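You operate a simulated robot arm through the tools that you are given. There is no shell and no other tool. Be economical: measure what you need, move in short steps, check, and stop when the job is done.

Carry out the task below with a simulated two-armed robot. There is one attempt and no reset: what you move stays moved.

JOB
Brush a patch of grease on the roller core's bearing and cap it again.
Fine: use the round brush and the grease tin. Hold the core while you turn the cap off and while you brush. Put the brush back. Set down upright: round brush. A coat counts when it lies all over at full strength: go over it till it gets no stronger.
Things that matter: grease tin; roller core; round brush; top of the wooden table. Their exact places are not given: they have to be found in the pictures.

It is judged by the outcome, as a careful person would: the job done as asked, and still so three seconds after it is handed in. It fails if anything else is knocked over, pushed out of place, dropped, spilled or broken. A push-on lid holds only when it is set on centred and level and pressed home; a screw cap is set on level and turned clockwise until tight.

ROBOT AND FRAMES
Two 7-joint arms with two-finger parallel grippers on one trunk, on a base that drives. Base frame: it is fixed to the floor where the robot stands at the start and does not move with it; the origin is under the middle of the robot, x ahead of it, y to its left, z up; the surface under the hand at the start is at about z = 0.8. Lengths are in m, angles in degrees, forces in N, time in s.
The left shoulder is at the start at [0.07, 0.163, 1.17], the right one opposite. With the tool pointing down near the work surface each hand reaches from about 0.38 to 0.88 m from the robot's upright axis, wherever it stands, measured 20 degrees to its own side. Places, roughly: grease tin [0.7, -0.2, 0.8]; top of the wooden table [0.6, 0.3, 0.8]. Payload 3.43 kg a hand.
The TCP of each hand is the grasp point between the finger pads, 0.034 m short of the fingertips. In the tool frame z runs along the fingers and y along their closing line. The gripper opens to 0.128 m. The fingers are 0.024 m wide and 0.012 m thick; the gripper's body (0.048 by 0.13 m) begins 0.096 m behind the TCP.
Orientation is that of the tool frame in the base frame, as [roll, pitch, yaw] about the fixed x, y, z axes, in that order (R = Rz(yaw) Ry(pitch) Rx(roll)). With the fingers straight down and closing along the base's y, the tool's x points along the base's -x, its y along +y and its z along -z.

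CONTROLS
- The arms move only by the tool jog_arm. It takes "left_plan", "right_plan" or both (then of equal length, played together; a hand with none holds still); each is a list of rows, each a list of 7 numbers: the shift along the base's x, y, z in m, then the turn, a rotation vector about the base's x, y, z in degrees, then the opening, from 0 (shut) to 1 (fully open). In form: [[x, y, z, rx, ry, rz, fingers], ...]. A call has 1 to 8 rows; each row is the pose to reach, as a shift and turn from the pose commanded when the call began. Each row takes 0.2 s and may step no farther than 0.05 m and 8.6 degrees from the row before; otherwise, or with a gripper value out of range, the whole call is refused. Where a pose cannot be reached the arm comes as near as it can. A force on the tool above 90 N (or 10 N above the force at the start of the call, whichever is more), or a blocked arm, ends the call early, and 0.2 s more pass. The fingers move at their own pace (about 0.153 m/s each) and stop on an object; they squeeze with about 29 N. The grip force told is the motor's: it shows also when the fingers shut on nothing. Time passes only in rows, and 0.2 s behind the last, so rows that repeat a pose let the fingers close. The reply holds the time, the measured pose of the TCP, the force on the tool along the base axes, the opening and the grip force, in the units named above and with some noise, with the torque about the TCP (base axes, N m) and any sound that the robot's microphone picked up, and new pictures: "views" is both (left out), scene, wrist or none (wrist: the cameras of the hands that moved).
- Cameras (640 x 400 px; columns grow to the right, rows downward): "scene" is now at [0.1394, -0.0109, 1.4061]; the picture's right is [-0.05, -1.00, 0.00], its down [-0.56, 0.03, -0.83] and it looks along [0.83, -0.04, -0.56] (base axes); focal length 214 px, centre (320, 200). "left" rides on the left gripper at [0.076, 0.011, -0.16] in its tool frame; the picture's right is [-0.15, 0.99, 0.00], its down [-0.88, -0.13, -0.46] and it looks along [-0.45, -0.07, 0.89] (tool axes); focal length 234 px, centre (320, 200). "right" rides on the right gripper at [0.076, -0.011, -0.16] in its tool frame; the picture's right is [0.15, 0.99, 0.00], its down [-0.88, 0.13, -0.46] and it looks along [-0.45, 0.07, 0.89] (tool axes); focal length 234 px, centre (320, 200).
- move_column(by): slides the trunk up (or, below 0, down) by that many m; the arms and the scene camera ride with it, the base frame stays. It gives what a move gives, with no picture.
- steer(legs): drives the robot by 1 to 6 legs, each [ahead, left, turn to the left] in m, m and degrees, along the robot's own axes; the way and the turn of a leg run together, so that a leg with both is an arc; at most 1.5 m and 180 degrees a leg. The arms and the cameras ride along, it lands a little off, and it stops where it bumps. It gives what a move gives, and a new picture of the scene camera.
- turn_head(pan, tilt): turns the head with the scene camera to pan (to the left, within 86 degrees either way) and tilt (down, from -29 to 69), counted from straight ahead of the robot. It gives what a move gives, and a new picture of the scene camera.
- pixel_to_xyz(camera, pixels): there is no depth. For up to 12 entries [column, row, z] of the newest picture of that camera ("zoom" is the newest enlarged one), the place [x, y] in the base frame at which the ray of that pixel passes the height z, good to about 0.003 m, but the place of the scene camera against the robot may be out by one fixed shift of up to 0.012 m in any direction. It takes no simulated time.
- zoom(camera, box): a new picture of the part [left, top, right, bottom] of that camera's present view, enlarged. It takes no simulated time.
- hand_in(): hands the job in; it is judged then, once.

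Work in short steps. Measure before you move; look again where a grasp or a placing could have gone wrong, and mend it. You have 80 turns and 260 pictures in all, those below and enlarged ones among them. Open the grippers and draw the arms clear of the work before you hand the job in, unless the task says otherwise.

The tools are called as a command line: name --argument value ..., lists and objects as JSON in quotes. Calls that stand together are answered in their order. jog_arm: Moves the arms, as the interface text tells. Its arguments: {"type":"object","properties":{"left_plan":{"type":"array","items":{"type":"array","items":{"type":"number"}}},"right_plan":{"type":"array","items":{"type":"array","items":{"type":"number"}}},"views":{"type":"string","enum":["both","scene","wrist","none"]}},"required":[]} The other tools are called the same way: move_column (by) slides the trunk up or down; steer (legs) drives the base; turn_head (pan, tilt) turns the head that bears the scene camera; pixel_to_xyz (camera, pixels) gives the place at which the rays of pixels pass given heights; zoom (camera, box) takes an enlarged picture of a part of a camera's view; hand_in () hands the job in.

At the start:

```text
time_s: 0.0
left_tool_pos: [0.5708, 0.189, 1.231]
left_tcp_rot: [180.0, 0.0, -179.9]
left_force: [0.9, 0.1, 0.0]
left_moment: [0.01, -0.01, -0.04]
left_finger_gap: 0.1279
left_grip_force: 0.1
right_tool_pos: [0.3914, -0.2023, 1.3276]
right_tcp_rot: [179.9, -0.1, -180.0]
right_force: [-0.4, 0.0, 0.9]
right_moment: [-0.01, 0.0, 0.01]
right_finger_gap: 0.1281
right_grip_force: 0.0
trunk travel left (down, up): [-0.65, 0.29]
robot x, y, heading: [0.0018, 0.0002, 0.2]
head pan, tilt: [-3.0, 33.9]
```

scene: 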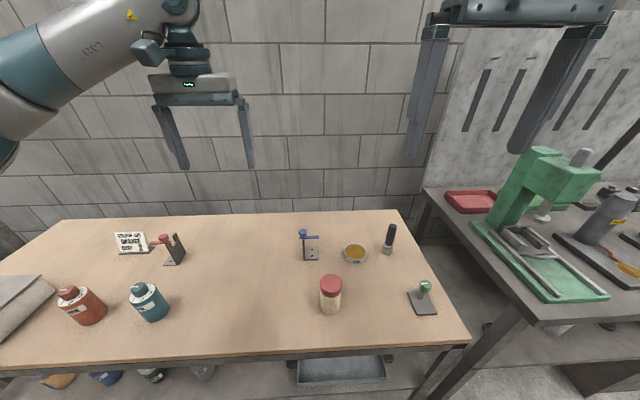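
right: 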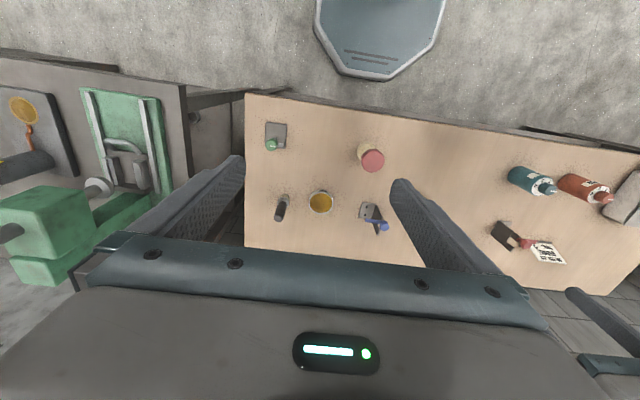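
left: 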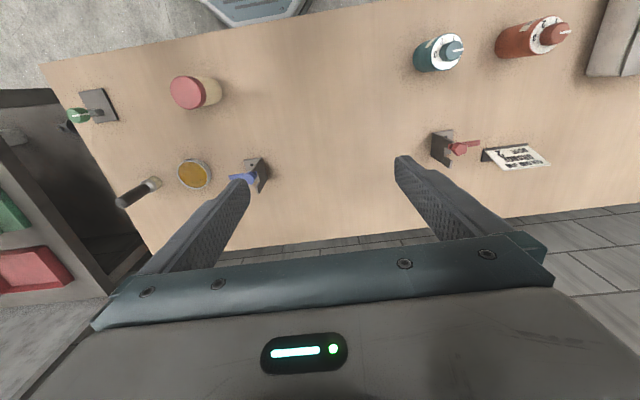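

I see a red-capped cylinder at (330,293), an open tin at (355,253) and a dark upright brush at (389,238). I enlarge these to identify them.

zoom --camera "scene" --box '[280, 210, 460, 330]'

zoom --camera "right" --box '[240, 100, 420, 240]'

zoom --camera "left" --box '[60, 60, 280, 210]'

```text
3.33 times, centred on (370, 270) of scene
```

zoom: 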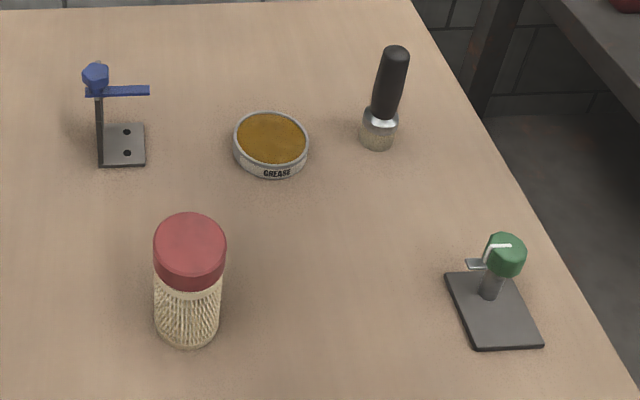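

```text
2.86 times, centred on (330, 170) of right
```

zoom: 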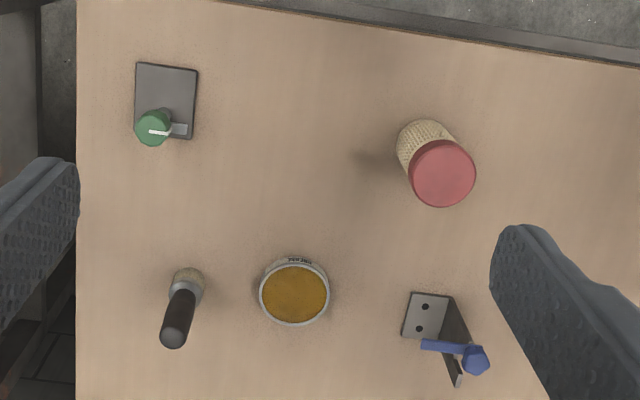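

```text
2.67 times, centred on (170, 135) of left
```

zoom: 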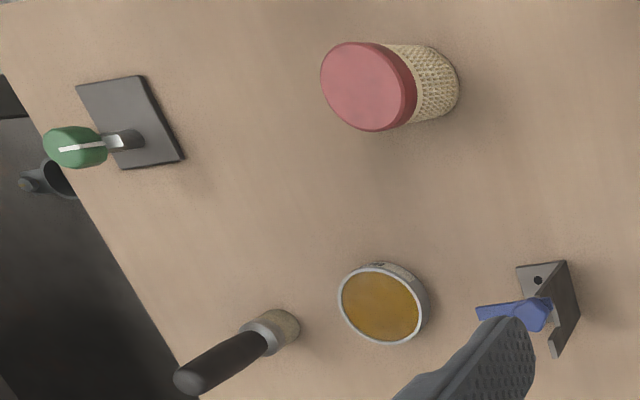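

The core is the ribbed cylinder with a red cap, with the open tin and the standing brush near it. I triangulate cap top, tin rim and brush top by casting rays from all three cameras at several heights.

pixel_to_xyz --camera "right" --pixels '[[372.7, 160.9, 0.9], [372.7, 160.9, 0.95], [320.9, 202.9, 0.8], [320.9, 202.9, 0.84], [278.6, 217.2, 0.88], [278.6, 217.2, 0.95], [284.5, 196, 0.8], [284.5, 196, 0.83]]'

pixel_to_xyz --camera "left" --pixels '[[187.6, 92.3, 0.9], [187.6, 92.3, 0.95], [192.5, 174.3, 0.8], [192.5, 174.3, 0.84], [121.3, 202.4, 0.88], [121.3, 202.4, 0.95], [155, 183, 0.8], [155, 183, 0.83]]'

pixel_to_xyz --camera "scene" --pixels '[[331, 282.9, 0.9], [331, 282.9, 0.95], [355.6, 251.4, 0.8], [355.6, 251.4, 0.84], [393.1, 225.6, 0.88], [393.1, 225.6, 0.95], [387.4, 252.9, 0.8], [387.4, 252.9, 0.83]]'

```text
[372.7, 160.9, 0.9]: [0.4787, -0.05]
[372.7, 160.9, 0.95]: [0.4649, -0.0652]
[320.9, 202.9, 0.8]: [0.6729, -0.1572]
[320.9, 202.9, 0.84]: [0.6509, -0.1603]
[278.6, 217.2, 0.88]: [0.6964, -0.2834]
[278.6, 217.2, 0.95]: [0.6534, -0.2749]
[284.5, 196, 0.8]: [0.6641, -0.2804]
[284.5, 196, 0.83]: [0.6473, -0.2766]
```

```text
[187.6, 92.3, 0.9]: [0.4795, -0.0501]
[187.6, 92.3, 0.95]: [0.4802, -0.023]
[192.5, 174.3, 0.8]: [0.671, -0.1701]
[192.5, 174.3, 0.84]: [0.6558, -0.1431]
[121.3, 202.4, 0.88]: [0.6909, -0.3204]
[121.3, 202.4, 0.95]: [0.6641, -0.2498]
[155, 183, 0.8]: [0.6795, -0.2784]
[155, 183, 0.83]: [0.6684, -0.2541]
```

```text
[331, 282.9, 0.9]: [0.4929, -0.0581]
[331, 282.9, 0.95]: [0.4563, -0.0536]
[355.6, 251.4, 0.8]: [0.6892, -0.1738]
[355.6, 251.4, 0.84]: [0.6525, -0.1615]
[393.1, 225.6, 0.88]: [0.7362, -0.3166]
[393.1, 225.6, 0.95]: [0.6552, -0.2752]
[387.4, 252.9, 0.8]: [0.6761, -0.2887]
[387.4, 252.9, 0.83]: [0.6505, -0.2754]
```

Triangulation: cap top at (0.479,-0.050,0.90), tin rim at (0.664,-0.158,0.817), brush top at (0.671,-0.278,0.922). The left hand will hold the core body from the left, nearly horizontal with its camera upward, so I start turning it while coming down.

jog_arm --left_plan '[[-0.007, -0.005, -0.018, -4.18, 4.18, 5.968, 1], [-0.014, -0.011, -0.036, -8.36, 8.36, 11.936, 1], [-0.021, -0.016, -0.053, -12.54, 12.54, 17.904, 1], [-0.028, -0.021, -0.071, -16.72, 16.72, 23.872, 1], [-0.035, -0.026, -0.089, -20.9, 20.9, 29.84, 1], [-0.043, -0.032, -0.107, -25.08, 25.08, 35.808, 1], [-0.05, -0.037, -0.124, -29.26, 29.26, 41.776, 1], [-0.057, -0.042, -0.142, -33.44, 33.44, 47.744, 1]]' --views "none"

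jog_arm --left_plan '[[-0.007, -0.005, -0.018, -4.18, 4.18, 5.968, 1], [-0.014, -0.011, -0.036, -8.36, 8.36, 11.936, 1], [-0.021, -0.016, -0.053, -12.54, 12.54, 17.904, 1], [-0.028, -0.021, -0.071, -16.72, 16.72, 23.872, 1], [-0.035, -0.026, -0.089, -20.9, 20.9, 29.84, 1]]'

```text
time_s: 1.8
left_tool_pos: [0.5145, 0.1494, 1.0871]
left_tcp_rot: [-160.7, -42.5, -136.9]
left_force: [0.0, -0.6, 0.1]
left_moment: [-0.01, 0.01, 0.05]
left_finger_gap: 0.128
left_grip_force: 0.2
right_tool_pos: [0.3921, -0.2008, 1.3285]
right_tcp_rot: [180.0, -0.1, 180.0]
right_force: [0.4, -0.4, 0.7]
right_moment: [-0.02, -0.02, -0.04]
right_finger_gap: 0.1278
right_grip_force: 0.1
trunk travel left (down, up): [-0.65, 0.29]
robot x, y, heading: [0.0015, -0.0019, -0.2]
head pan, tilt: [-3.0, 33.9]
```

```text
time_s: 3.0
left_tool_pos: [0.4787, 0.1223, 0.9984]
left_tcp_rot: [179.8, -70.1, -89.7]
left_force: [-0.2, 0.6, 0.1]
left_moment: [0.0, -0.03, 0.0]
left_finger_gap: 0.1283
left_grip_force: 0.0
right_tool_pos: [0.3916, -0.203, 1.3275]
right_tcp_rot: [180.0, 0.0, -180.0]
right_force: [-0.9, -0.6, -0.5]
right_moment: [-0.03, -0.02, 0.0]
right_finger_gap: 0.1278
right_grip_force: 0.0
trunk travel left (down, up): [-0.65, 0.29]
robot x, y, heading: [-0.0015, 0.0, -0.1]
head pan, tilt: [-3.0, 33.9]
```

scene: 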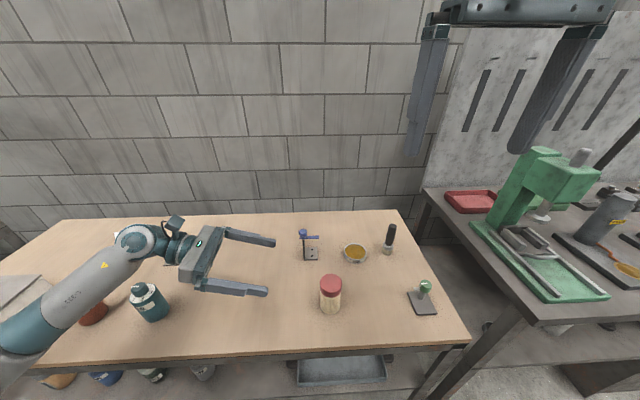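
left: 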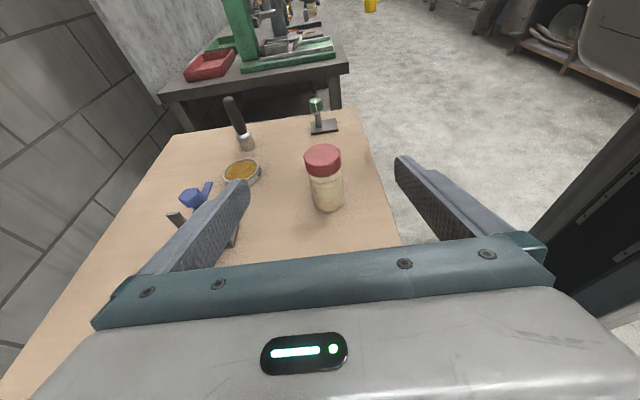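

The left hand is oriented as wanted. I enlarge the core from the left wrist view and check the teal bottle's place, which is near the forearm.

zoom --camera "left" --box '[260, 120, 388, 220]'

pixel_to_xyz --camera "scene" --pixels '[[152, 318, 0.8], [138, 288, 0.92], [331, 282.9, 0.9], [329, 310, 0.8]]'

pixel_to_xyz --camera "left" --pixels '[[322, 152, 0.9], [329, 206, 0.8], [318, 177, 0.85]]'

```text
4.00 times, centred on (324, 170) of left
```

zoom: 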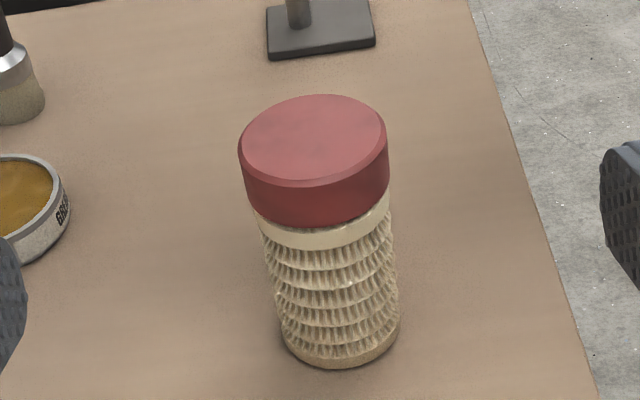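

```text
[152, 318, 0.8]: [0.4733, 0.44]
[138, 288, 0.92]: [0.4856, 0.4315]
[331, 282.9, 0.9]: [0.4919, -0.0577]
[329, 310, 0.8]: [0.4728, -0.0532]
```

```text
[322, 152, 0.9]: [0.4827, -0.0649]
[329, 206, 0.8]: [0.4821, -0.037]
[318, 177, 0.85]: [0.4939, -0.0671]
```

The core's axis is about (0.481,-0.052), with the body roughly 0.052 wide and the cap from z≈0.87 to 0.90. I lower the hand and slide it in along the finger direction, fingers open, with 35 mm to spare each side.

jog_arm --left_plan '[[0.001, -0.018, -0.04, 0, 0, 0, 1], [0.002, -0.036, -0.08, 0, 0, 0, 1], [0.002, -0.053, -0.122, 0, 0, 0, 1], [0.002, -0.09, -0.135, 0, 0, 0, 1], [0.002, -0.13, -0.151, 0, 0, 0, 1], [0.002, -0.172, -0.166, 0, 0, 0, 1]]'

```text
time_s: 4.4
left_tool_pos: [0.4815, -0.0517, 0.833]
left_tcp_rot: [179.9, -69.9, -89.9]
left_force: [0.1, 0.4, 0.0]
left_moment: [-0.01, -0.04, -0.02]
left_finger_gap: 0.128
left_grip_force: 0.1
right_tool_pos: [0.3914, -0.2033, 1.3277]
right_tcp_rot: [179.8, -0.1, -179.9]
right_force: [-0.1, 0.0, 0.1]
right_moment: [0.01, -0.01, 0.05]
right_finger_gap: 0.128
right_grip_force: 0.0
trunk travel left (down, up): [-0.65, 0.29]
robot x, y, heading: [-0.002, 0.0019, -0.0]
head pan, tilt: [-3.0, 33.9]
```

scene: 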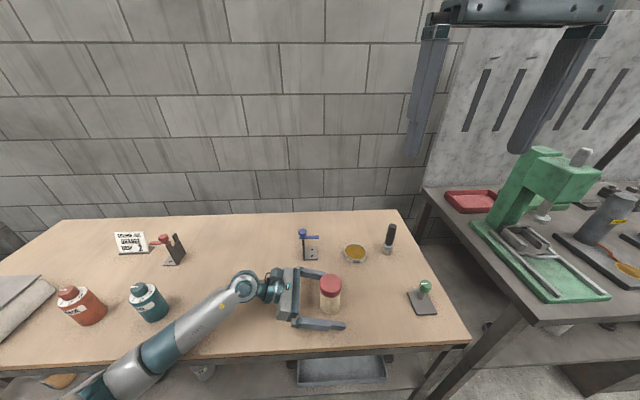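
left: 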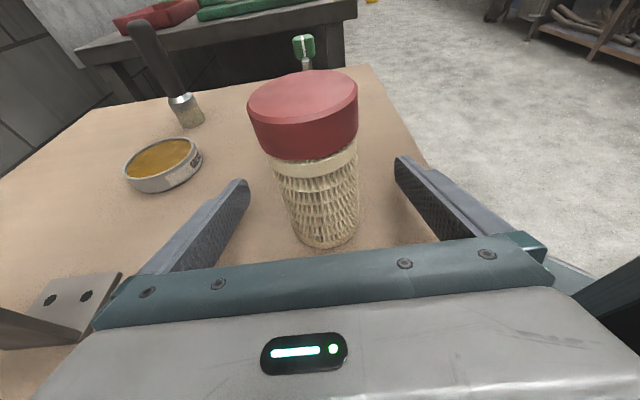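

The core sits between the open left fingers (finger mid ≈322, core ≈318). I close the left grip while the right hand moves above the cap, turned back 64° to have unscrewing travel.

jog_arm --left_plan '[[0, 0, 0, 0, 0, 0, 0.6], [0, 0, 0, 0, 0, 0, 0.45], [0, 0, 0, 0, 0, 0, 0.3], [0, 0, 0, 0, 0, 0, 0.2], [0, 0, 0, 0, 0, 0, 0], [0, 0, 0, 0, 0, 0, 0], [0, 0, 0, 0, 0, 0, 0], [0, 0, 0, 0, 0, 0, 0]]' --right_plan '[[0.011, 0.019, -0.035, 0, 0, -8, 1], [0.022, 0.038, -0.07, 0, 0, -16, 1], [0.034, 0.057, -0.104, 0, 0, -24, 1], [0.045, 0.076, -0.139, 0, 0, -32, 1], [0.056, 0.095, -0.174, 0, 0, -40, 1], [0.068, 0.113, -0.209, 0, 0, -48, 1], [0.079, 0.132, -0.243, 0, 0, -56, 1], [0.09, 0.151, -0.278, 0, 0, -64, 1]]'

```text
time_s: 6.2
left_tool_pos: [0.4803, -0.0519, 0.8331]
left_tcp_rot: [179.7, -70.0, -89.7]
left_force: [-0.7, 0.0, 0.1]
left_moment: [-0.03, -0.01, 0.0]
left_finger_gap: 0.0549
left_grip_force: 28.7
right_tool_pos: [0.4802, -0.0509, 1.0477]
right_tcp_rot: [179.9, 0.0, 116.0]
right_force: [-1.2, -0.7, -0.5]
right_moment: [0.01, 0.01, 0.01]
right_finger_gap: 0.1279
right_grip_force: 0.0
trunk travel left (down, up): [-0.65, 0.29]
robot x, y, heading: [0.0013, -0.001, -0.3]
head pan, tilt: [-3.0, 33.9]
```

scene: 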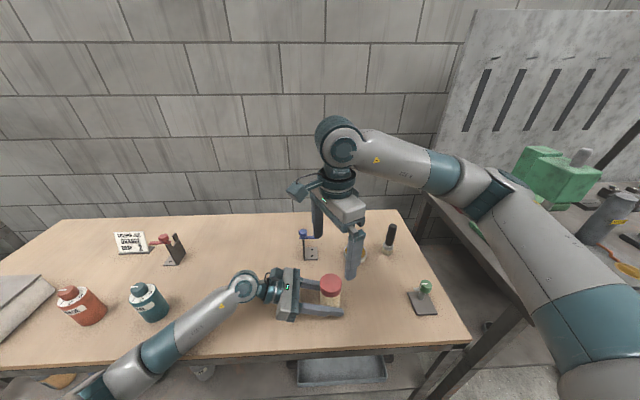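
right: 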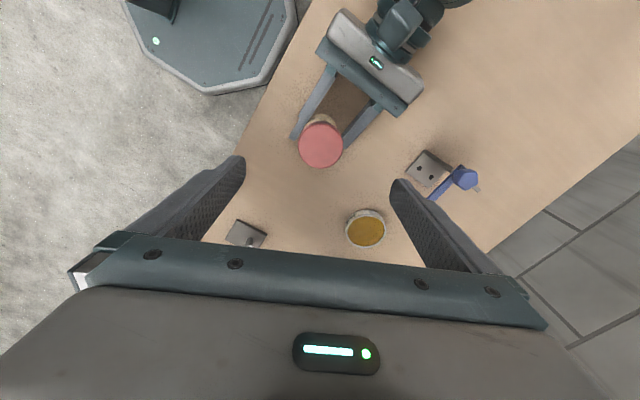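
left: 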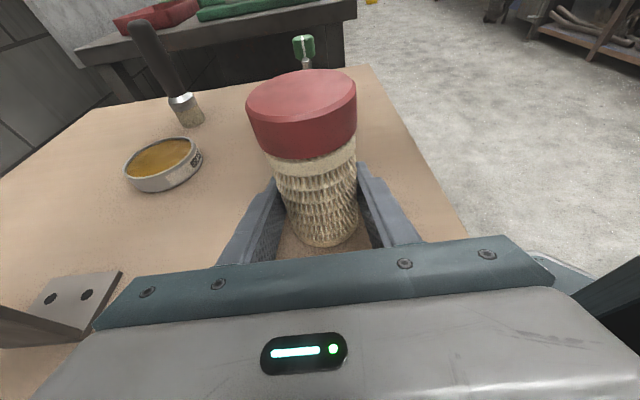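

The core is gripped (0.055 m). I measure the cap in the right wrist view at (320,147).

pixel_to_xyz --camera "right" --pixels '[[320.5, 145, 0.9], [298, 145, 0.9], [343, 145, 0.9], [320, 167, 0.9], [320, 125, 0.9], [365, 231, 0.817], [320.5, 145, 0.905]]'

zoom --camera "right" --box '[272, 100, 400, 180]'

```text
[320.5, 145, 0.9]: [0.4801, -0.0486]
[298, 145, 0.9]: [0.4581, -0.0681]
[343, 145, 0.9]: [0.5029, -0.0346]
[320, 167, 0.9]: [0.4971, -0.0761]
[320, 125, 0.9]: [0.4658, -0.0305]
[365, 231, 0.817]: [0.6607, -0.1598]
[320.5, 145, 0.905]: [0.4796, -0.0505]
```

```text
5.00 times, centred on (336, 140) of right
```

zoom: 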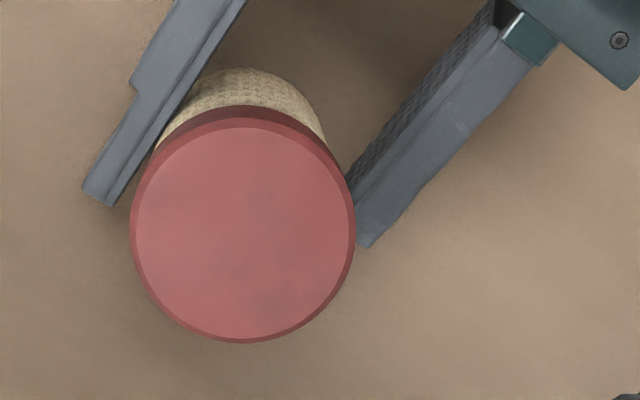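

Cap centre is (0.480,-0.049), about 0.054 wide. I lower the right hand to z≈0.898 (tips at 0.864, above the left fingers) and close on the cap.

jog_arm --right_plan '[[0, 0.001, -0.05, 0, 0, 0, 1], [0, 0.001, -0.1, 0, 0, 0, 1], [0, 0.001, -0.15, 0, 0, 0, 1], [0, 0.001, -0.15, 0, 0, 0, 0.7], [0, 0.001, -0.15, 0, 0, 0, 0.4], [0, 0.001, -0.15, 0, 0, 0, 0.0], [0, 0.001, -0.15, 0, 0, 0, 0.0], [0, 0.001, -0.15, 0, 0, 0, 0.0]]'

```text
time_s: 8.0
left_tool_pos: [0.4819, -0.0513, 0.8342]
left_tcp_rot: [180.0, -69.9, -89.7]
left_force: [9.5, 4.9, 0.9]
left_moment: [-0.29, 0.71, -0.12]
left_finger_gap: 0.0549
left_grip_force: 28.9
right_tool_pos: [0.4814, -0.0511, 0.9008]
right_tcp_rot: [-179.9, -0.1, 116.2]
right_force: [-11.5, -5.5, 0.3]
right_moment: [-0.08, 0.05, 0.1]
right_finger_gap: 0.0578
right_grip_force: 29.1
trunk travel left (down, up): [-0.65, 0.29]
robot x, y, heading: [0.0009, -0.0002, -0.1]
head pan, tilt: [-3.0, 33.9]
```

scene: 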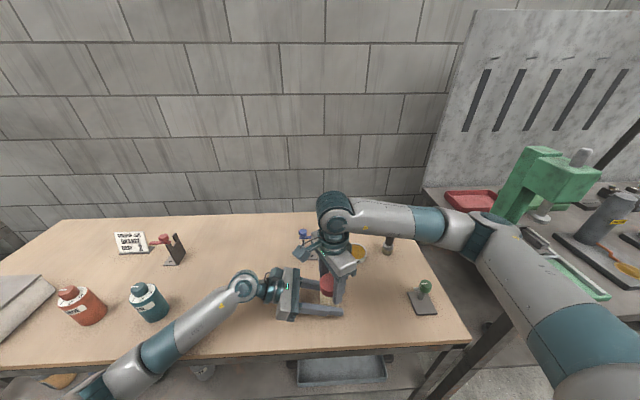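
right: 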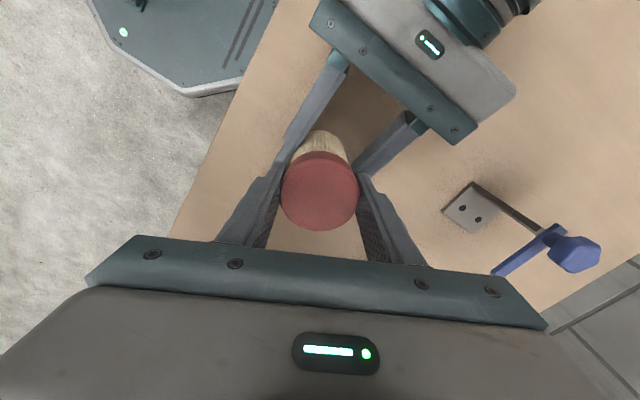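

The cap is gripped (0.0578 m) with a small side load. I turn it counter-clockwise 68°, relieving the side load slightly.

jog_arm --right_plan '[[-0.001, -0.0005, 0, 0, 0, 8.5, 0], [-0.001, -0.0005, 0, 0, 0, 17, 0], [-0.001, -0.0005, 0, 0, 0, 25.5, 0], [-0.001, -0.0005, 0, 0, 0, 34, 0], [-0.001, -0.0005, 0.0005, 0, 0, 42.5, 0], [-0.001, -0.0005, 0.0005, 0, 0, 51, 0], [-0.001, -0.0005, 0.001, 0, 0, 59.5, 0], [-0.001, -0.0005, 0.001, 0, 0, 68, 0]]' --views "none"

```text
time_s: 9.8
left_tool_pos: [0.4793, -0.0522, 0.8334]
left_tcp_rot: [179.7, -70.0, -89.9]
left_force: [-5.2, -9.7, 2.1]
left_moment: [0.22, -0.38, 0.03]
left_finger_gap: 0.0549
left_grip_force: 28.4
right_tool_pos: [0.4807, -0.0513, 0.901]
right_tcp_rot: [179.9, 0.0, -176.0]
right_force: [5.3, 10.2, -3.2]
right_moment: [0.48, 0.04, 0.02]
right_finger_gap: 0.0577
right_grip_force: 29.5
trunk travel left (down, up): [-0.65, 0.29]
robot x, y, heading: [-0.0009, 0.0014, -0.1]
head pan, tilt: [-3.0, 33.9]
```

Turning goes freely (no torque). I turn another 68°, shifting +y slightly to follow the load, and look.

jog_arm --right_plan '[[0.0005, 0.001, 0, 0, 0, 8.5, 0], [0.0005, 0.001, 0.0005, 0, 0, 17, 0], [0.0005, 0.001, 0.0005, 0, 0, 25.5, 0], [0.0005, 0.001, 0.001, 0, 0, 34, 0], [0.0005, 0.001, 0.001, 0, 0, 42.5, 0], [0.0005, 0.001, 0.0015, 0, 0, 51, 0], [0.0005, 0.001, 0.0015, 0, 0, 59.5, 0], [0.0005, 0.001, 0.002, 0, 0, 68, 0]]'

zoom --camera "left" --box '[224, 50, 384, 150]'

```text
time_s: 11.6
left_tool_pos: [0.4813, -0.0509, 0.834]
left_tcp_rot: [180.0, -70.0, -89.8]
left_force: [0.4, -2.4, 0.2]
left_moment: [0.09, 0.23, 0.02]
left_finger_gap: 0.0547
left_grip_force: 28.9
right_tool_pos: [0.4811, -0.0492, 0.9031]
right_tcp_rot: [179.9, -0.1, -107.7]
right_force: [-1.2, 3.0, -0.3]
right_moment: [0.07, -0.17, 0.0]
right_finger_gap: 0.0574
right_grip_force: 28.7
trunk travel left (down, up): [-0.65, 0.29]
robot x, y, heading: [0.0021, 0.002, -0.0]
head pan, tilt: [-3.0, 33.9]
```

scene: 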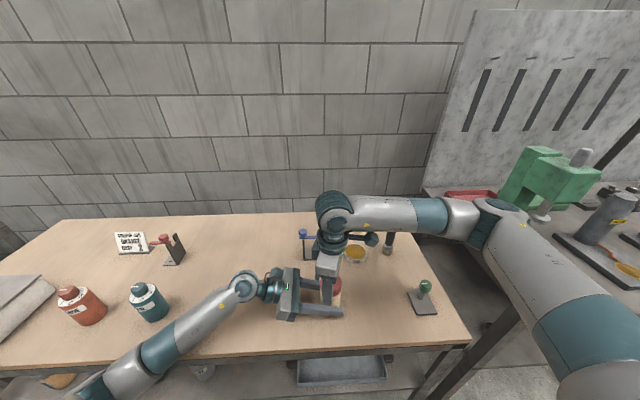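
right: 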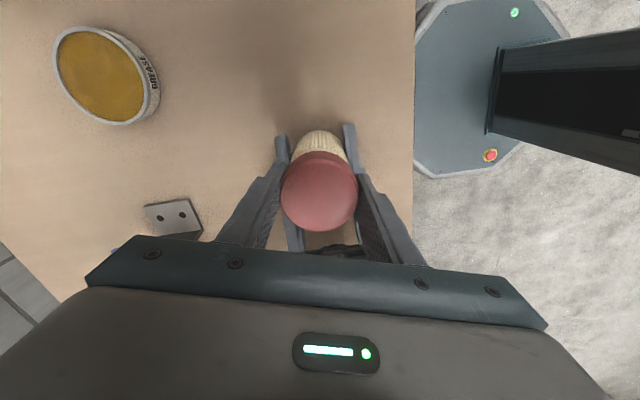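

```text
4.00 times, centred on (304, 100) of left
```

zoom: 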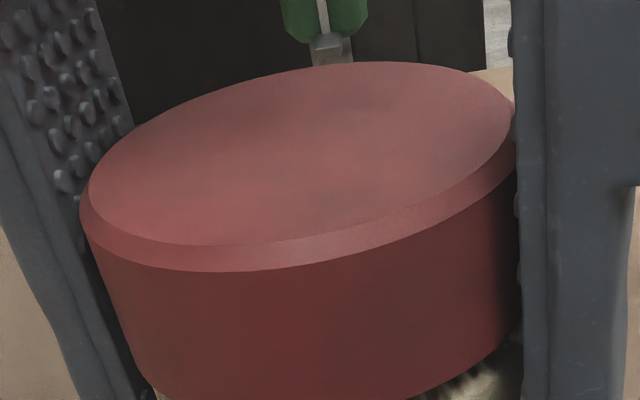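

No binding so far; I keep turning counter-clockwise if the wrist allows, with a slight rise to sense release.

jog_arm --right_plan '[[0, 0, 0, 0, 0, 8.5, 0], [0, 0, 0.0005, 0, 0, 17, 0], [0, 0, 0.0005, 0, 0, 25.5, 0], [0, 0, 0.001, 0, 0, 34, 0], [0, 0, 0.001, 0, 0, 42.5, 0], [0, 0, 0.0015, 0, 0, 51, 0], [0, 0, 0.0015, 0, 0, 59.5, 0], [0, 0, 0.002, 0, 0, 68, 0]]' --views "none"

zoom --camera "left" --box '[224, 50, 384, 150]'

```text
time_s: 12.9
left_tool_pos: [0.4552, -0.0575, 0.825]
left_tcp_rot: [176.3, -69.8, -88.9]
left_force: [-58.0, -23.9, 14.9]
left_moment: [0.51, -0.83, 1.9]
left_finger_gap: 0.0561
left_grip_force: 29.1
right_tool_pos: [0.4199, -0.0553, 0.8537]
right_tcp_rot: [-175.4, 0.2, -65.1]
right_force: [56.8, 24.5, -15.9]
right_moment: [0.21, -0.24, -0.77]
right_finger_gap: 0.0337
right_grip_force: 30.2
right hand out of reach, approached as far as the arm can: row 3, 4, 5, 6
trunk travel left (down, up): [-0.65, 0.29]
robot x, y, heading: [-0.0003, 0.0027, -0.3]
head pan, tilt: [-3.0, 33.9]
stopped in row 6 (left hand): the force on the tool passed its limit at 126 N (the readings are from after the stop); the commanded pose is now the measured one
```

```text
4.00 times, centred on (304, 100) of left
```

zoom: 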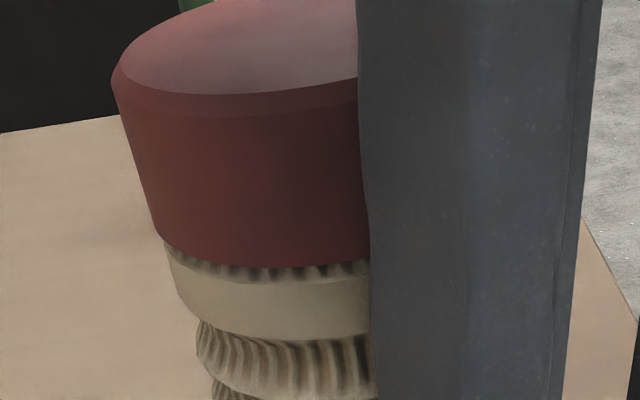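

The right hand ran out of reach and slid off the cap, pushing sideways. I look before doing anything else.

zoom --camera "scene" --box '[250, 240, 410, 340]'

zoom --camera "right" --box '[0, 0, 640, 400]'

zoom --camera "left" --box '[0, 0, 640, 400]'

```text
4.00 times, centred on (330, 290) of scene
```

zoom: 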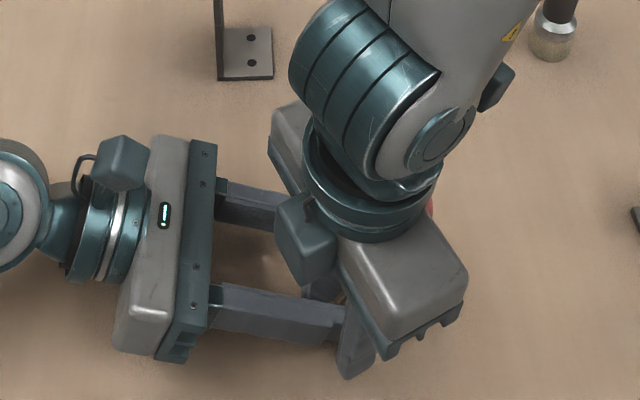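

```text
1.00 times, centred on (320, 200) of right (not enlarged: the box is as wide or as high as the picture)
```

zoom: 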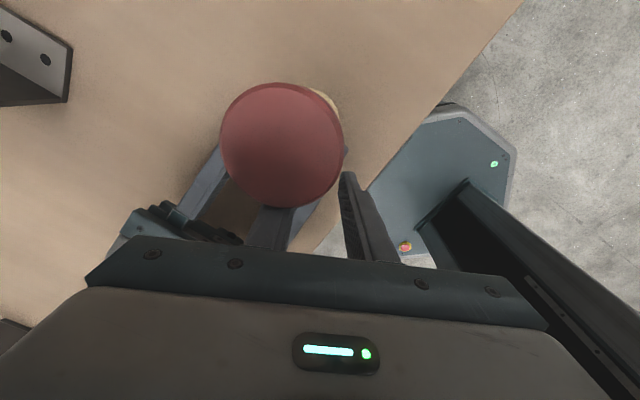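

```text
1.00 times, centred on (320, 200) of left (not enlarged: the box is as wide or as high as the picture)
```

zoom: 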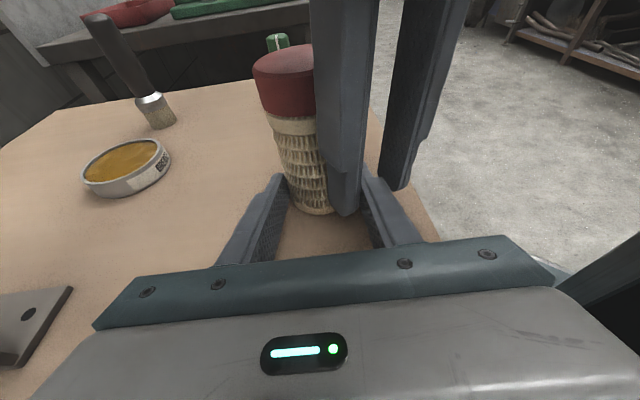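

The right hand is clamping the left's near finger (right tips around it), and the core is still held. I open the right slightly, ease it toward +x to unload, then lift straight up.

jog_arm --right_plan '[[0.002, 0.001, 0, 0, 0, 0, 0.32], [0.003, 0.001, 0.0, 0, 0, 0, 0.34], [0.003, 0.001, 0.01, 0, 0, 0, 0.34], [0.003, 0.001, 0.02, 0, 0, 0, 0.34], [0.003, 0.001, 0.035, 0, 0, 0, 0.34]]'

```text
time_s: 14.1
left_tool_pos: [0.4638, -0.0571, 0.8314]
left_tcp_rot: [177.6, -70.1, -89.7]
left_force: [-49.2, 5.9, 57.3]
left_moment: [1.06, 0.47, 0.92]
left_finger_gap: 0.0547
left_grip_force: 29.0
right_tool_pos: [0.4098, -0.0606, 0.88]
right_tcp_rot: [-175.7, 0.0, -65.4]
right_force: [49.6, -5.8, -56.7]
right_moment: [-1.65, 0.08, -1.41]
right_finger_gap: 0.0651
right_grip_force: 18.9
right hand out of reach, approached as far as the arm can: row 5
trunk travel left (down, up): [-0.65, 0.29]
robot x, y, heading: [0.0019, 0.0014, 0.0]
head pan, tilt: [-3.0, 33.9]
```

scene: 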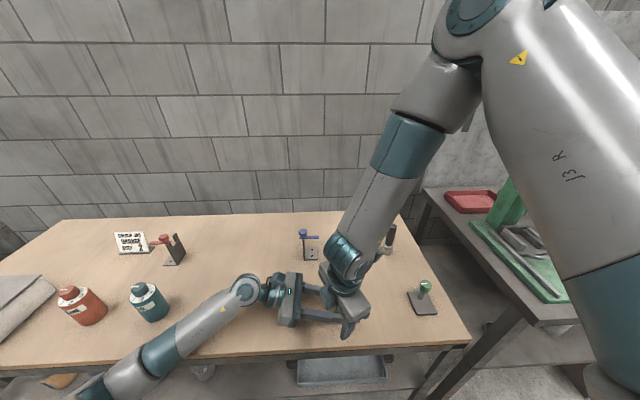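
right: 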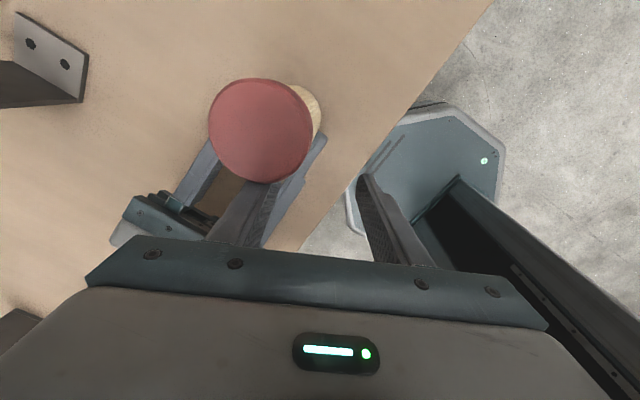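

The right arm drifted toward −x at its reach limit, so its inner finger hooks the left near finger. I stop its squeeze (open 0.53), ease +x and turn it back clockwise a little, then see if the load drops.

jog_arm --right_plan '[[0.003, 0, 0, 0, 0, -2, 0.53], [0.007, 0.001, 0.0, 0, 0, -5, 0.53], [0.011, 0.002, 0.0, 0, 0, -8, 0.53]]'

```text
time_s: 14.9
left_tool_pos: [0.4713, -0.0527, 0.8244]
left_tcp_rot: [178.2, -69.3, -89.2]
left_force: [18.8, -4.6, 13.0]
left_moment: [0.19, 0.26, 0.38]
left_finger_gap: 0.0543
left_grip_force: 29.4
right_tool_pos: [0.4154, -0.0549, 0.8803]
right_tcp_rot: [-176.4, 0.7, -72.7]
right_force: [-11.5, 8.6, 6.3]
right_moment: [-0.2, -0.53, 0.47]
right_finger_gap: 0.0634
right_grip_force: 0.0
trunk travel left (down, up): [-0.65, 0.29]
robot x, y, heading: [0.0014, 0.0006, 0.0]
head pan, tilt: [-3.0, 33.9]
```

scene: 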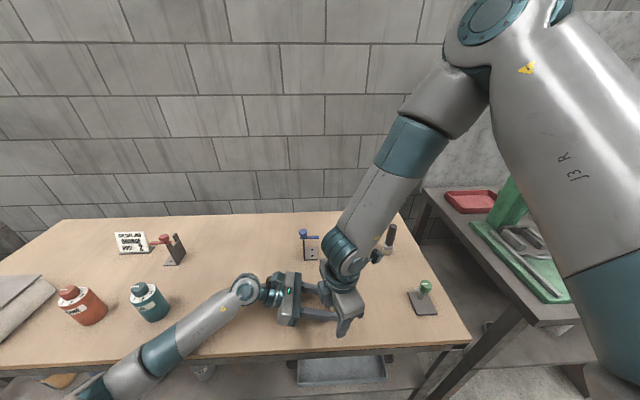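
right: 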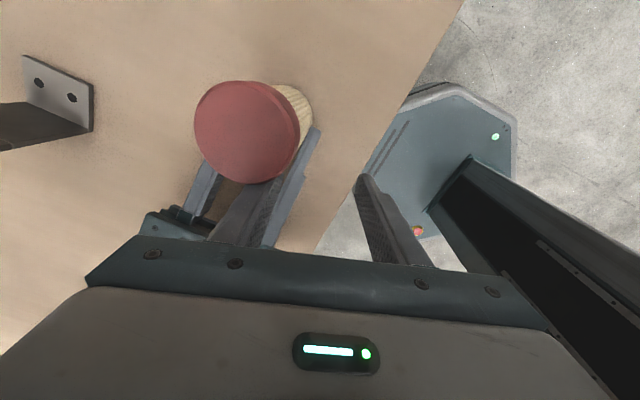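

Loads dropped sharply. Now I lift the right hand straight up in small steps.

jog_arm --right_plan '[[-0.002, 0, 0.006, 0, 0, 0, 0.53], [-0.003, 0, 0.014, 0, 0, 0, 0.53], [-0.003, 0, 0.024, 0, 0, 0, 0.53], [-0.003, 0, 0.036, 0, 0, -2, 0.53], [-0.003, 0, 0.05, 0, 0, -4, 0.53]]'

```text
time_s: 16.1
left_tool_pos: [0.4696, -0.0561, 0.8243]
left_tcp_rot: [177.7, -69.2, -89.1]
left_force: [2.3, -4.8, 7.4]
left_moment: [-0.33, -0.26, 0.03]
left_finger_gap: 0.0542
left_grip_force: 28.8
right_tool_pos: [0.4137, -0.0581, 0.9054]
right_tcp_rot: [-176.2, 0.5, -75.8]
right_force: [-1.3, 3.2, -0.6]
right_moment: [0.09, -0.02, 0.12]
right_finger_gap: 0.0675
right_grip_force: 0.1
right hand out of reach, approached as far as the arm can: row 3, 4, 5
trunk travel left (down, up): [-0.65, 0.29]
robot x, y, heading: [0.0009, 0.0001, -0.1]
head pan, tilt: [-3.0, 33.9]
```

scene: 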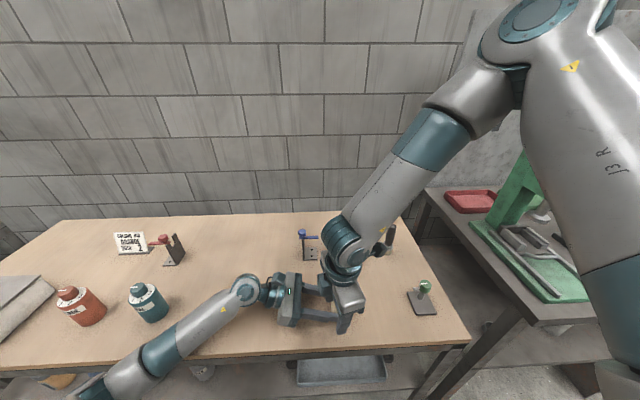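
right: 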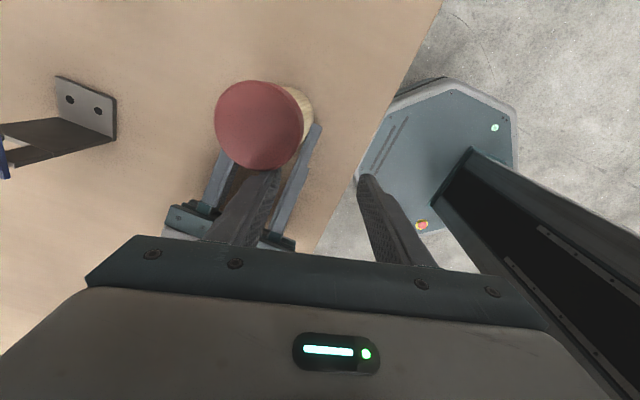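

The right hand is now free of contact (forces ≈0), tips above the left fingers. I back it away from the cap (−x), unwinding its yaw as I lift.

jog_arm --right_plan '[[-0.01, 0.0, 0.002, 0, 0, -2, 0.53], [-0.02, 0.0, 0.006, 0, 0, -6, 0.53], [-0.025, 0.0, 0.012, 0, 0, -14, 0.53], [-0.025, 0, 0.025, 0, 0, -22, 0.53], [-0.02, 0, 0.045, 0, 0, -30, 0.53], [-0.01, 0, 0.07, 0, 0, -38, 0.53], [0, 0, 0.1, 0, 0, -46, 0.53], [0.0, 0, 0.14, 0, 0, -54, 0.53]]'

zoom --camera "left" --box '[200, 20, 440, 220]'

```text
time_s: 17.9
left_tool_pos: [0.4694, -0.0547, 0.8234]
left_tcp_rot: [177.6, -69.3, -89.0]
left_force: [-0.5, 0.0, 1.0]
left_moment: [0.0, -0.07, -0.01]
left_finger_gap: 0.0543
left_grip_force: 29.0
right_tool_pos: [0.4114, -0.0569, 1.0487]
right_tcp_rot: [-176.4, 0.4, -131.0]
right_force: [-0.6, 0.2, 0.1]
right_moment: [0.03, 0.02, 0.0]
right_finger_gap: 0.0678
right_grip_force: 0.1
trunk travel left (down, up): [-0.65, 0.29]
robot x, y, heading: [0.0007, -0.0, 0.1]
head pan, tilt: [-3.0, 33.9]
```

scene: 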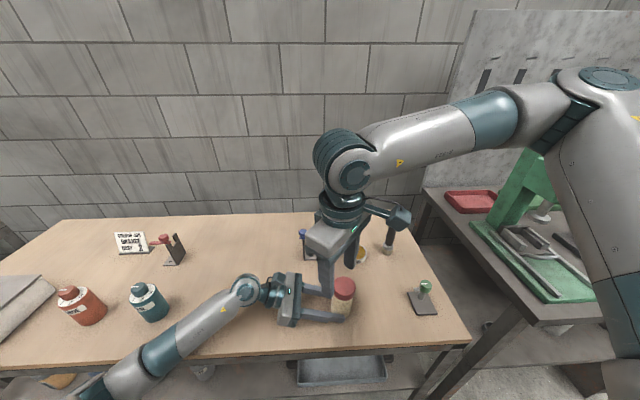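
right: 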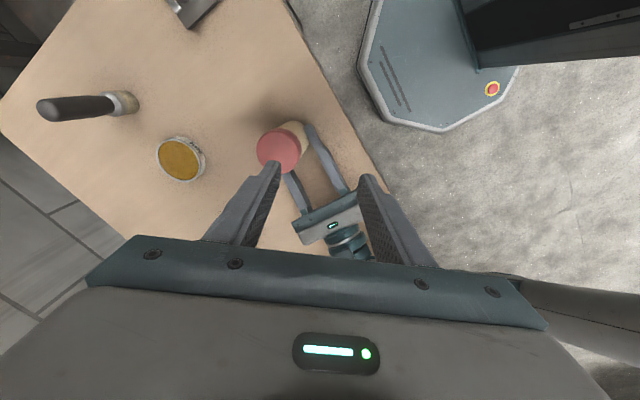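

```text
2.00 times, centred on (320, 120) of left
```

zoom: 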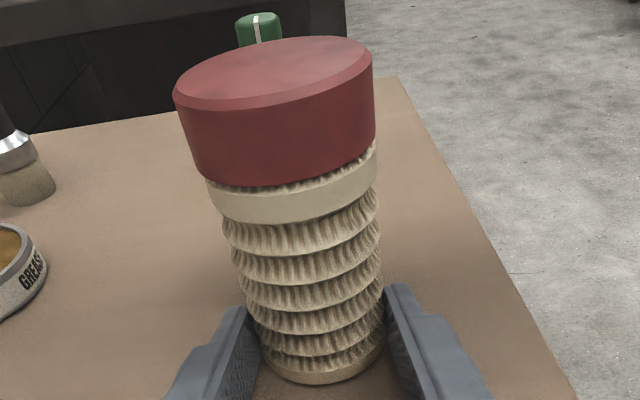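

Arms are separated and the core still stands in the left grip. I check how upright it is and where the cap now lies.

zoom --camera "scene" --box '[280, 260, 400, 335]'

zoom --camera "right" --box '[230, 100, 390, 200]'

pixel_to_xyz --camera "right" --pixels '[[279, 149, 0.88], [279, 149, 0.9], [279, 149, 0.92]]'

pixel_to_xyz --camera "left" --pixels '[[298, 55, 0.88], [298, 55, 0.9], [298, 55, 0.92], [323, 210, 0.8]]'

```text
5.33 times, centred on (340, 298) of scene
```

zoom: 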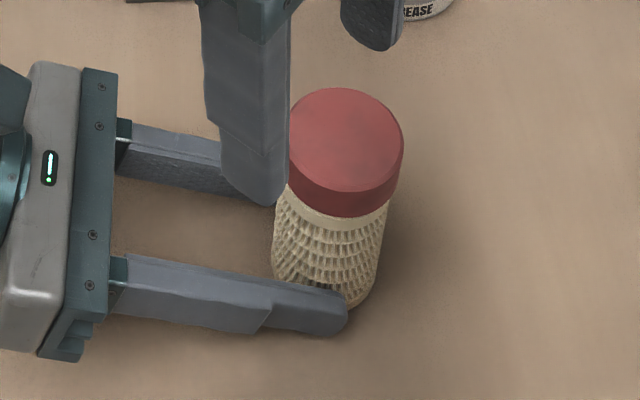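

```text
4.00 times, centred on (310, 150) of right
```

zoom: 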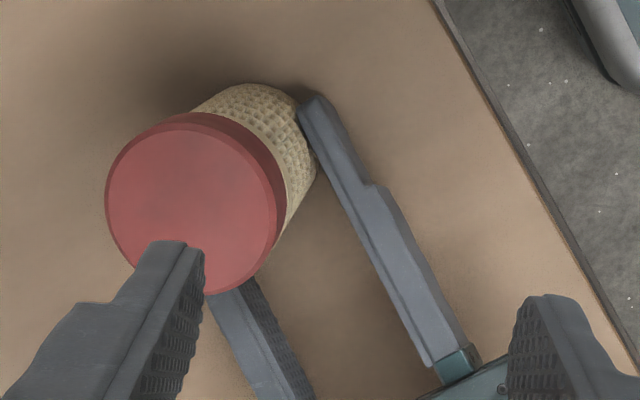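

```text
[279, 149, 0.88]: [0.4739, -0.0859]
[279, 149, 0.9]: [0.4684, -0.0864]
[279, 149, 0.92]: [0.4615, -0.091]
```

```text
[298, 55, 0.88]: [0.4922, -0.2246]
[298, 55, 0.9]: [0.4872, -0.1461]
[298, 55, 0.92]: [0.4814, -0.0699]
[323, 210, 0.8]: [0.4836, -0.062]
```

The core slid outward to the left's fingertips, near (0.467,-0.087), apparently upright. I get a scene-ray check of its top and base to see whether it is on the table.

pixel_to_xyz --camera "scene" --pixels '[[344.9, 286.7, 0.9], [344.9, 286.7, 0.91], [344.9, 286.7, 0.92], [343, 317, 0.8], [343, 317, 0.81]]'

zoom --camera "left" --box '[260, 120, 388, 220]'

```text
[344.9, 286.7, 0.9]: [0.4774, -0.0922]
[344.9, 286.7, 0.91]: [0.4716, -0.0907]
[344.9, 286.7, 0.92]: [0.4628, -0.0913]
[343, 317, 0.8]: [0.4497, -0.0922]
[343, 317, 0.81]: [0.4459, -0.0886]
```

```text
4.00 times, centred on (324, 170) of left
```

zoom: 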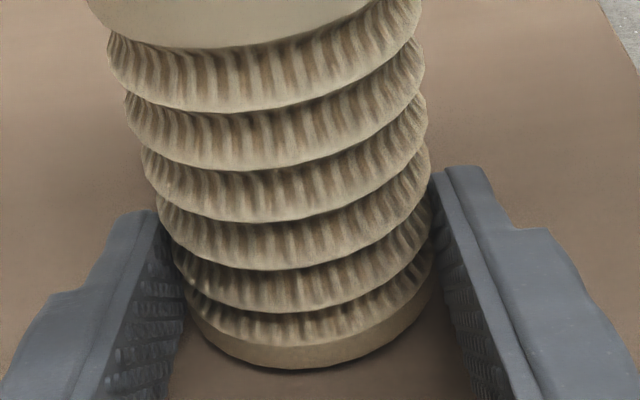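

With the scene bias removed, both cameras agree: cap top at (0.467,-0.085,0.90), so the core stands upright on the table. I regrasp it properly with the left (open, advance 31 mm, rise 10 mm, close) and level the right hand above the cap.

jog_arm --left_plan '[[0, 0, 0, 0, 0, 0, 0.6], [0, 0, 0, 0, 0, 0, 0.75], [-0.001, -0.012, 0.006, 0, 0, 0, 0.75], [-0.002, -0.032, 0.01, 0, 0, 0, 0.75], [-0.002, -0.032, 0.01, 0, 0, 0, 0.5], [-0.002, -0.032, 0.01, 0, 0, 0, 0.0], [-0.002, -0.032, 0.01, 0, 0, 0, 0], [-0.002, -0.032, 0.01, 0, 0, 0, 0]]' --right_plan '[[0, 0, 0.02, 1.2, 1.4, 0, 0.53], [0, 0, 0.02, 2.36, 2.72, 0, 1], [0.015, -0.01, 0.02, 2.36, 2.72, 0, 1], [0.03, -0.02, 0.02, 2.36, 2.72, 0, 1], [0.045, -0.025, 0.02, 2.36, 2.72, 0, 1], [0.056, -0.029, 0.02, 2.36, 2.72, 0, 1], [0.056, -0.029, 0.02, 2.36, 2.72, 0, 1], [0.056, -0.029, 0.02, 2.36, 2.72, 0, 1]]'

```text
time_s: 19.7
left_tool_pos: [0.4694, -0.0873, 0.833]
left_tcp_rot: [177.6, -69.3, -89.0]
left_force: [-0.3, 0.5, 1.2]
left_moment: [0.0, -0.05, 0.01]
left_finger_gap: 0.0542
left_grip_force: 29.6
right_tool_pos: [0.4683, -0.0849, 1.0668]
right_tcp_rot: [179.9, 0.4, -131.1]
right_force: [0.0, -0.3, 0.0]
right_moment: [0.04, 0.03, -0.02]
right_finger_gap: 0.1279
right_grip_force: 0.1
trunk travel left (down, up): [-0.65, 0.29]
robot x, y, heading: [0.006, -0.0019, -0.0]
head pan, tilt: [-3.0, 33.9]
```

scene: 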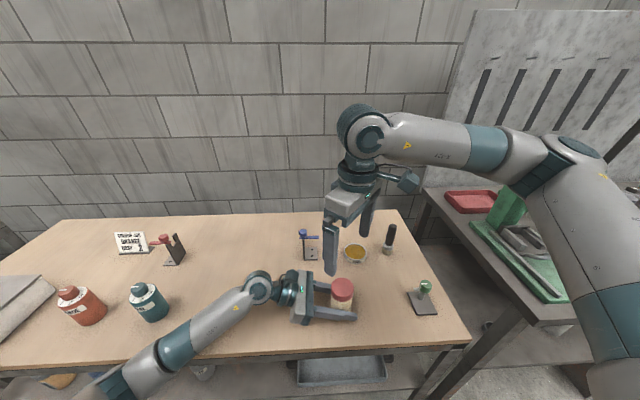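
right: 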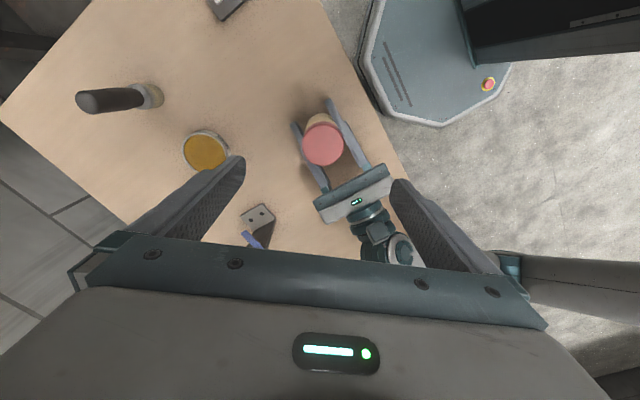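
left: 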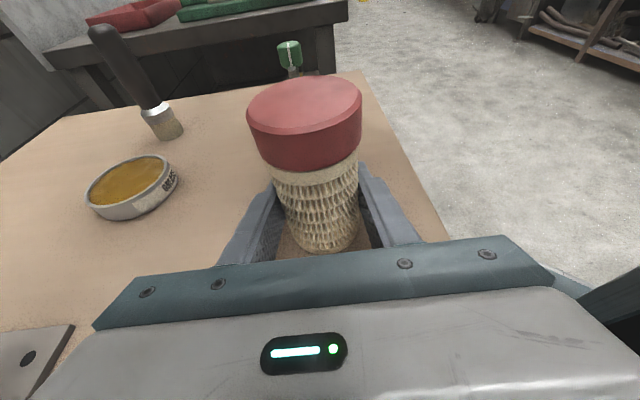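

The core is firmly regrasped and upright. I wind the right wrist back clockwise in two stages, and measure the cap in its view.

jog_arm --right_plan '[[0, 0, 0, 0, 0, -8.5, 1], [0, 0, 0, 0, 0, -17, 1], [0, 0, 0, 0, 0, -25.5, 1], [0, 0, 0, 0, 0, -34, 1], [0, 0, 0, 0, 0, -42.5, 1], [0, 0, 0, 0, 0, -51, 1], [0, 0, 0, 0, 0, -59.5, 1], [0, 0, 0, 0, 0, -68, 1]]' --views "none"

jog_arm --right_plan '[[0, 0, 0, 0, 0, -8.5, 1], [0, 0, 0, 0, 0, -17, 1], [0, 0, 0, 0, 0, -25.5, 1], [0, 0, 0, 0, 0, -34, 1], [0, 0, 0, 0, 0, -42.5, 1], [0, 0, 0, 0, 0, -51, 1], [0, 0, 0, 0, 0, -57, 1]]' --views "wrist"

```text
time_s: 21.5
left_tool_pos: [0.4673, -0.0869, 0.8332]
left_tcp_rot: [177.6, -69.3, -89.0]
left_force: [0.0, 0.0, -0.7]
left_moment: [-0.02, -0.05, -0.04]
left_finger_gap: 0.0545
left_grip_force: 29.6
right_tool_pos: [0.4695, -0.0861, 1.0659]
right_tcp_rot: [180.0, 0.4, 160.8]
right_force: [-0.1, -0.9, 0.7]
right_moment: [0.0, -0.01, 0.01]
right_finger_gap: 0.1279
right_grip_force: 0.0
trunk travel left (down, up): [-0.65, 0.29]
robot x, y, heading: [0.0018, -0.0012, 0.2]
head pan, tilt: [-3.0, 33.9]
```

```text
time_s: 23.1
left_tool_pos: [0.4685, -0.0869, 0.8323]
left_tcp_rot: [177.6, -69.2, -89.1]
left_force: [0.4, -0.5, 0.2]
left_moment: [0.0, -0.03, 0.02]
left_finger_gap: 0.0544
left_grip_force: 28.7
right_tool_pos: [0.4688, -0.0861, 1.0676]
right_tcp_rot: [180.0, 0.5, 103.9]
right_force: [-0.4, -0.7, -0.2]
right_moment: [-0.02, -0.01, 0.05]
right_finger_gap: 0.128
right_grip_force: 0.0
trunk travel left (down, up): [-0.65, 0.29]
robot x, y, heading: [0.0002, 0.0028, -0.0]
head pan, tilt: [-3.0, 33.9]
```

right: 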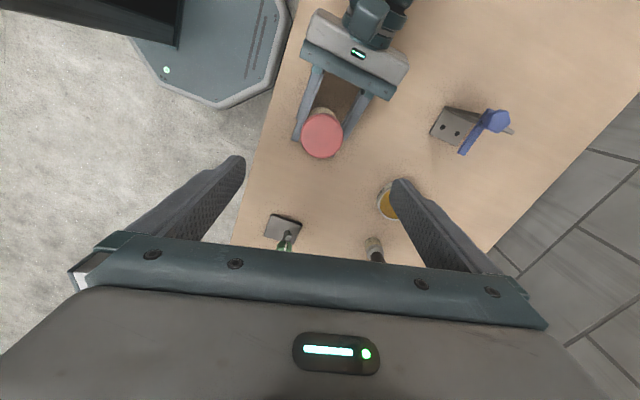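

I measure the cap's centre in the right view at about (322,136).

zoom --camera "right" --box '[274, 96, 370, 156]'

pixel_to_xyz --camera "right" --pixels '[[322, 136, 0.9], [324, 138, 0.9], [320, 134, 0.9]]'

```text
6.67 times, centred on (322, 126) of right
```

zoom: 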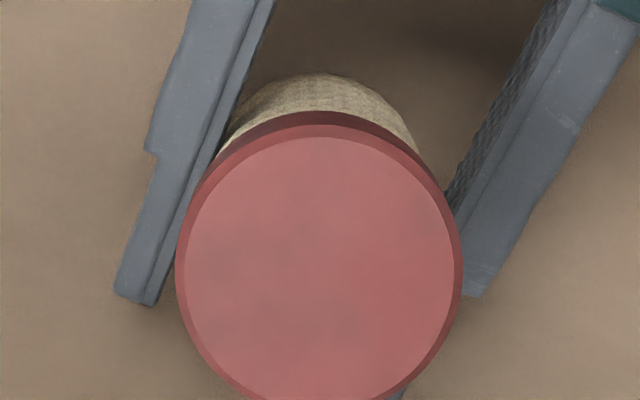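

```text
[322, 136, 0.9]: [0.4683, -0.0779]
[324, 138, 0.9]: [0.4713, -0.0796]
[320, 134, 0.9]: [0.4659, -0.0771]
```

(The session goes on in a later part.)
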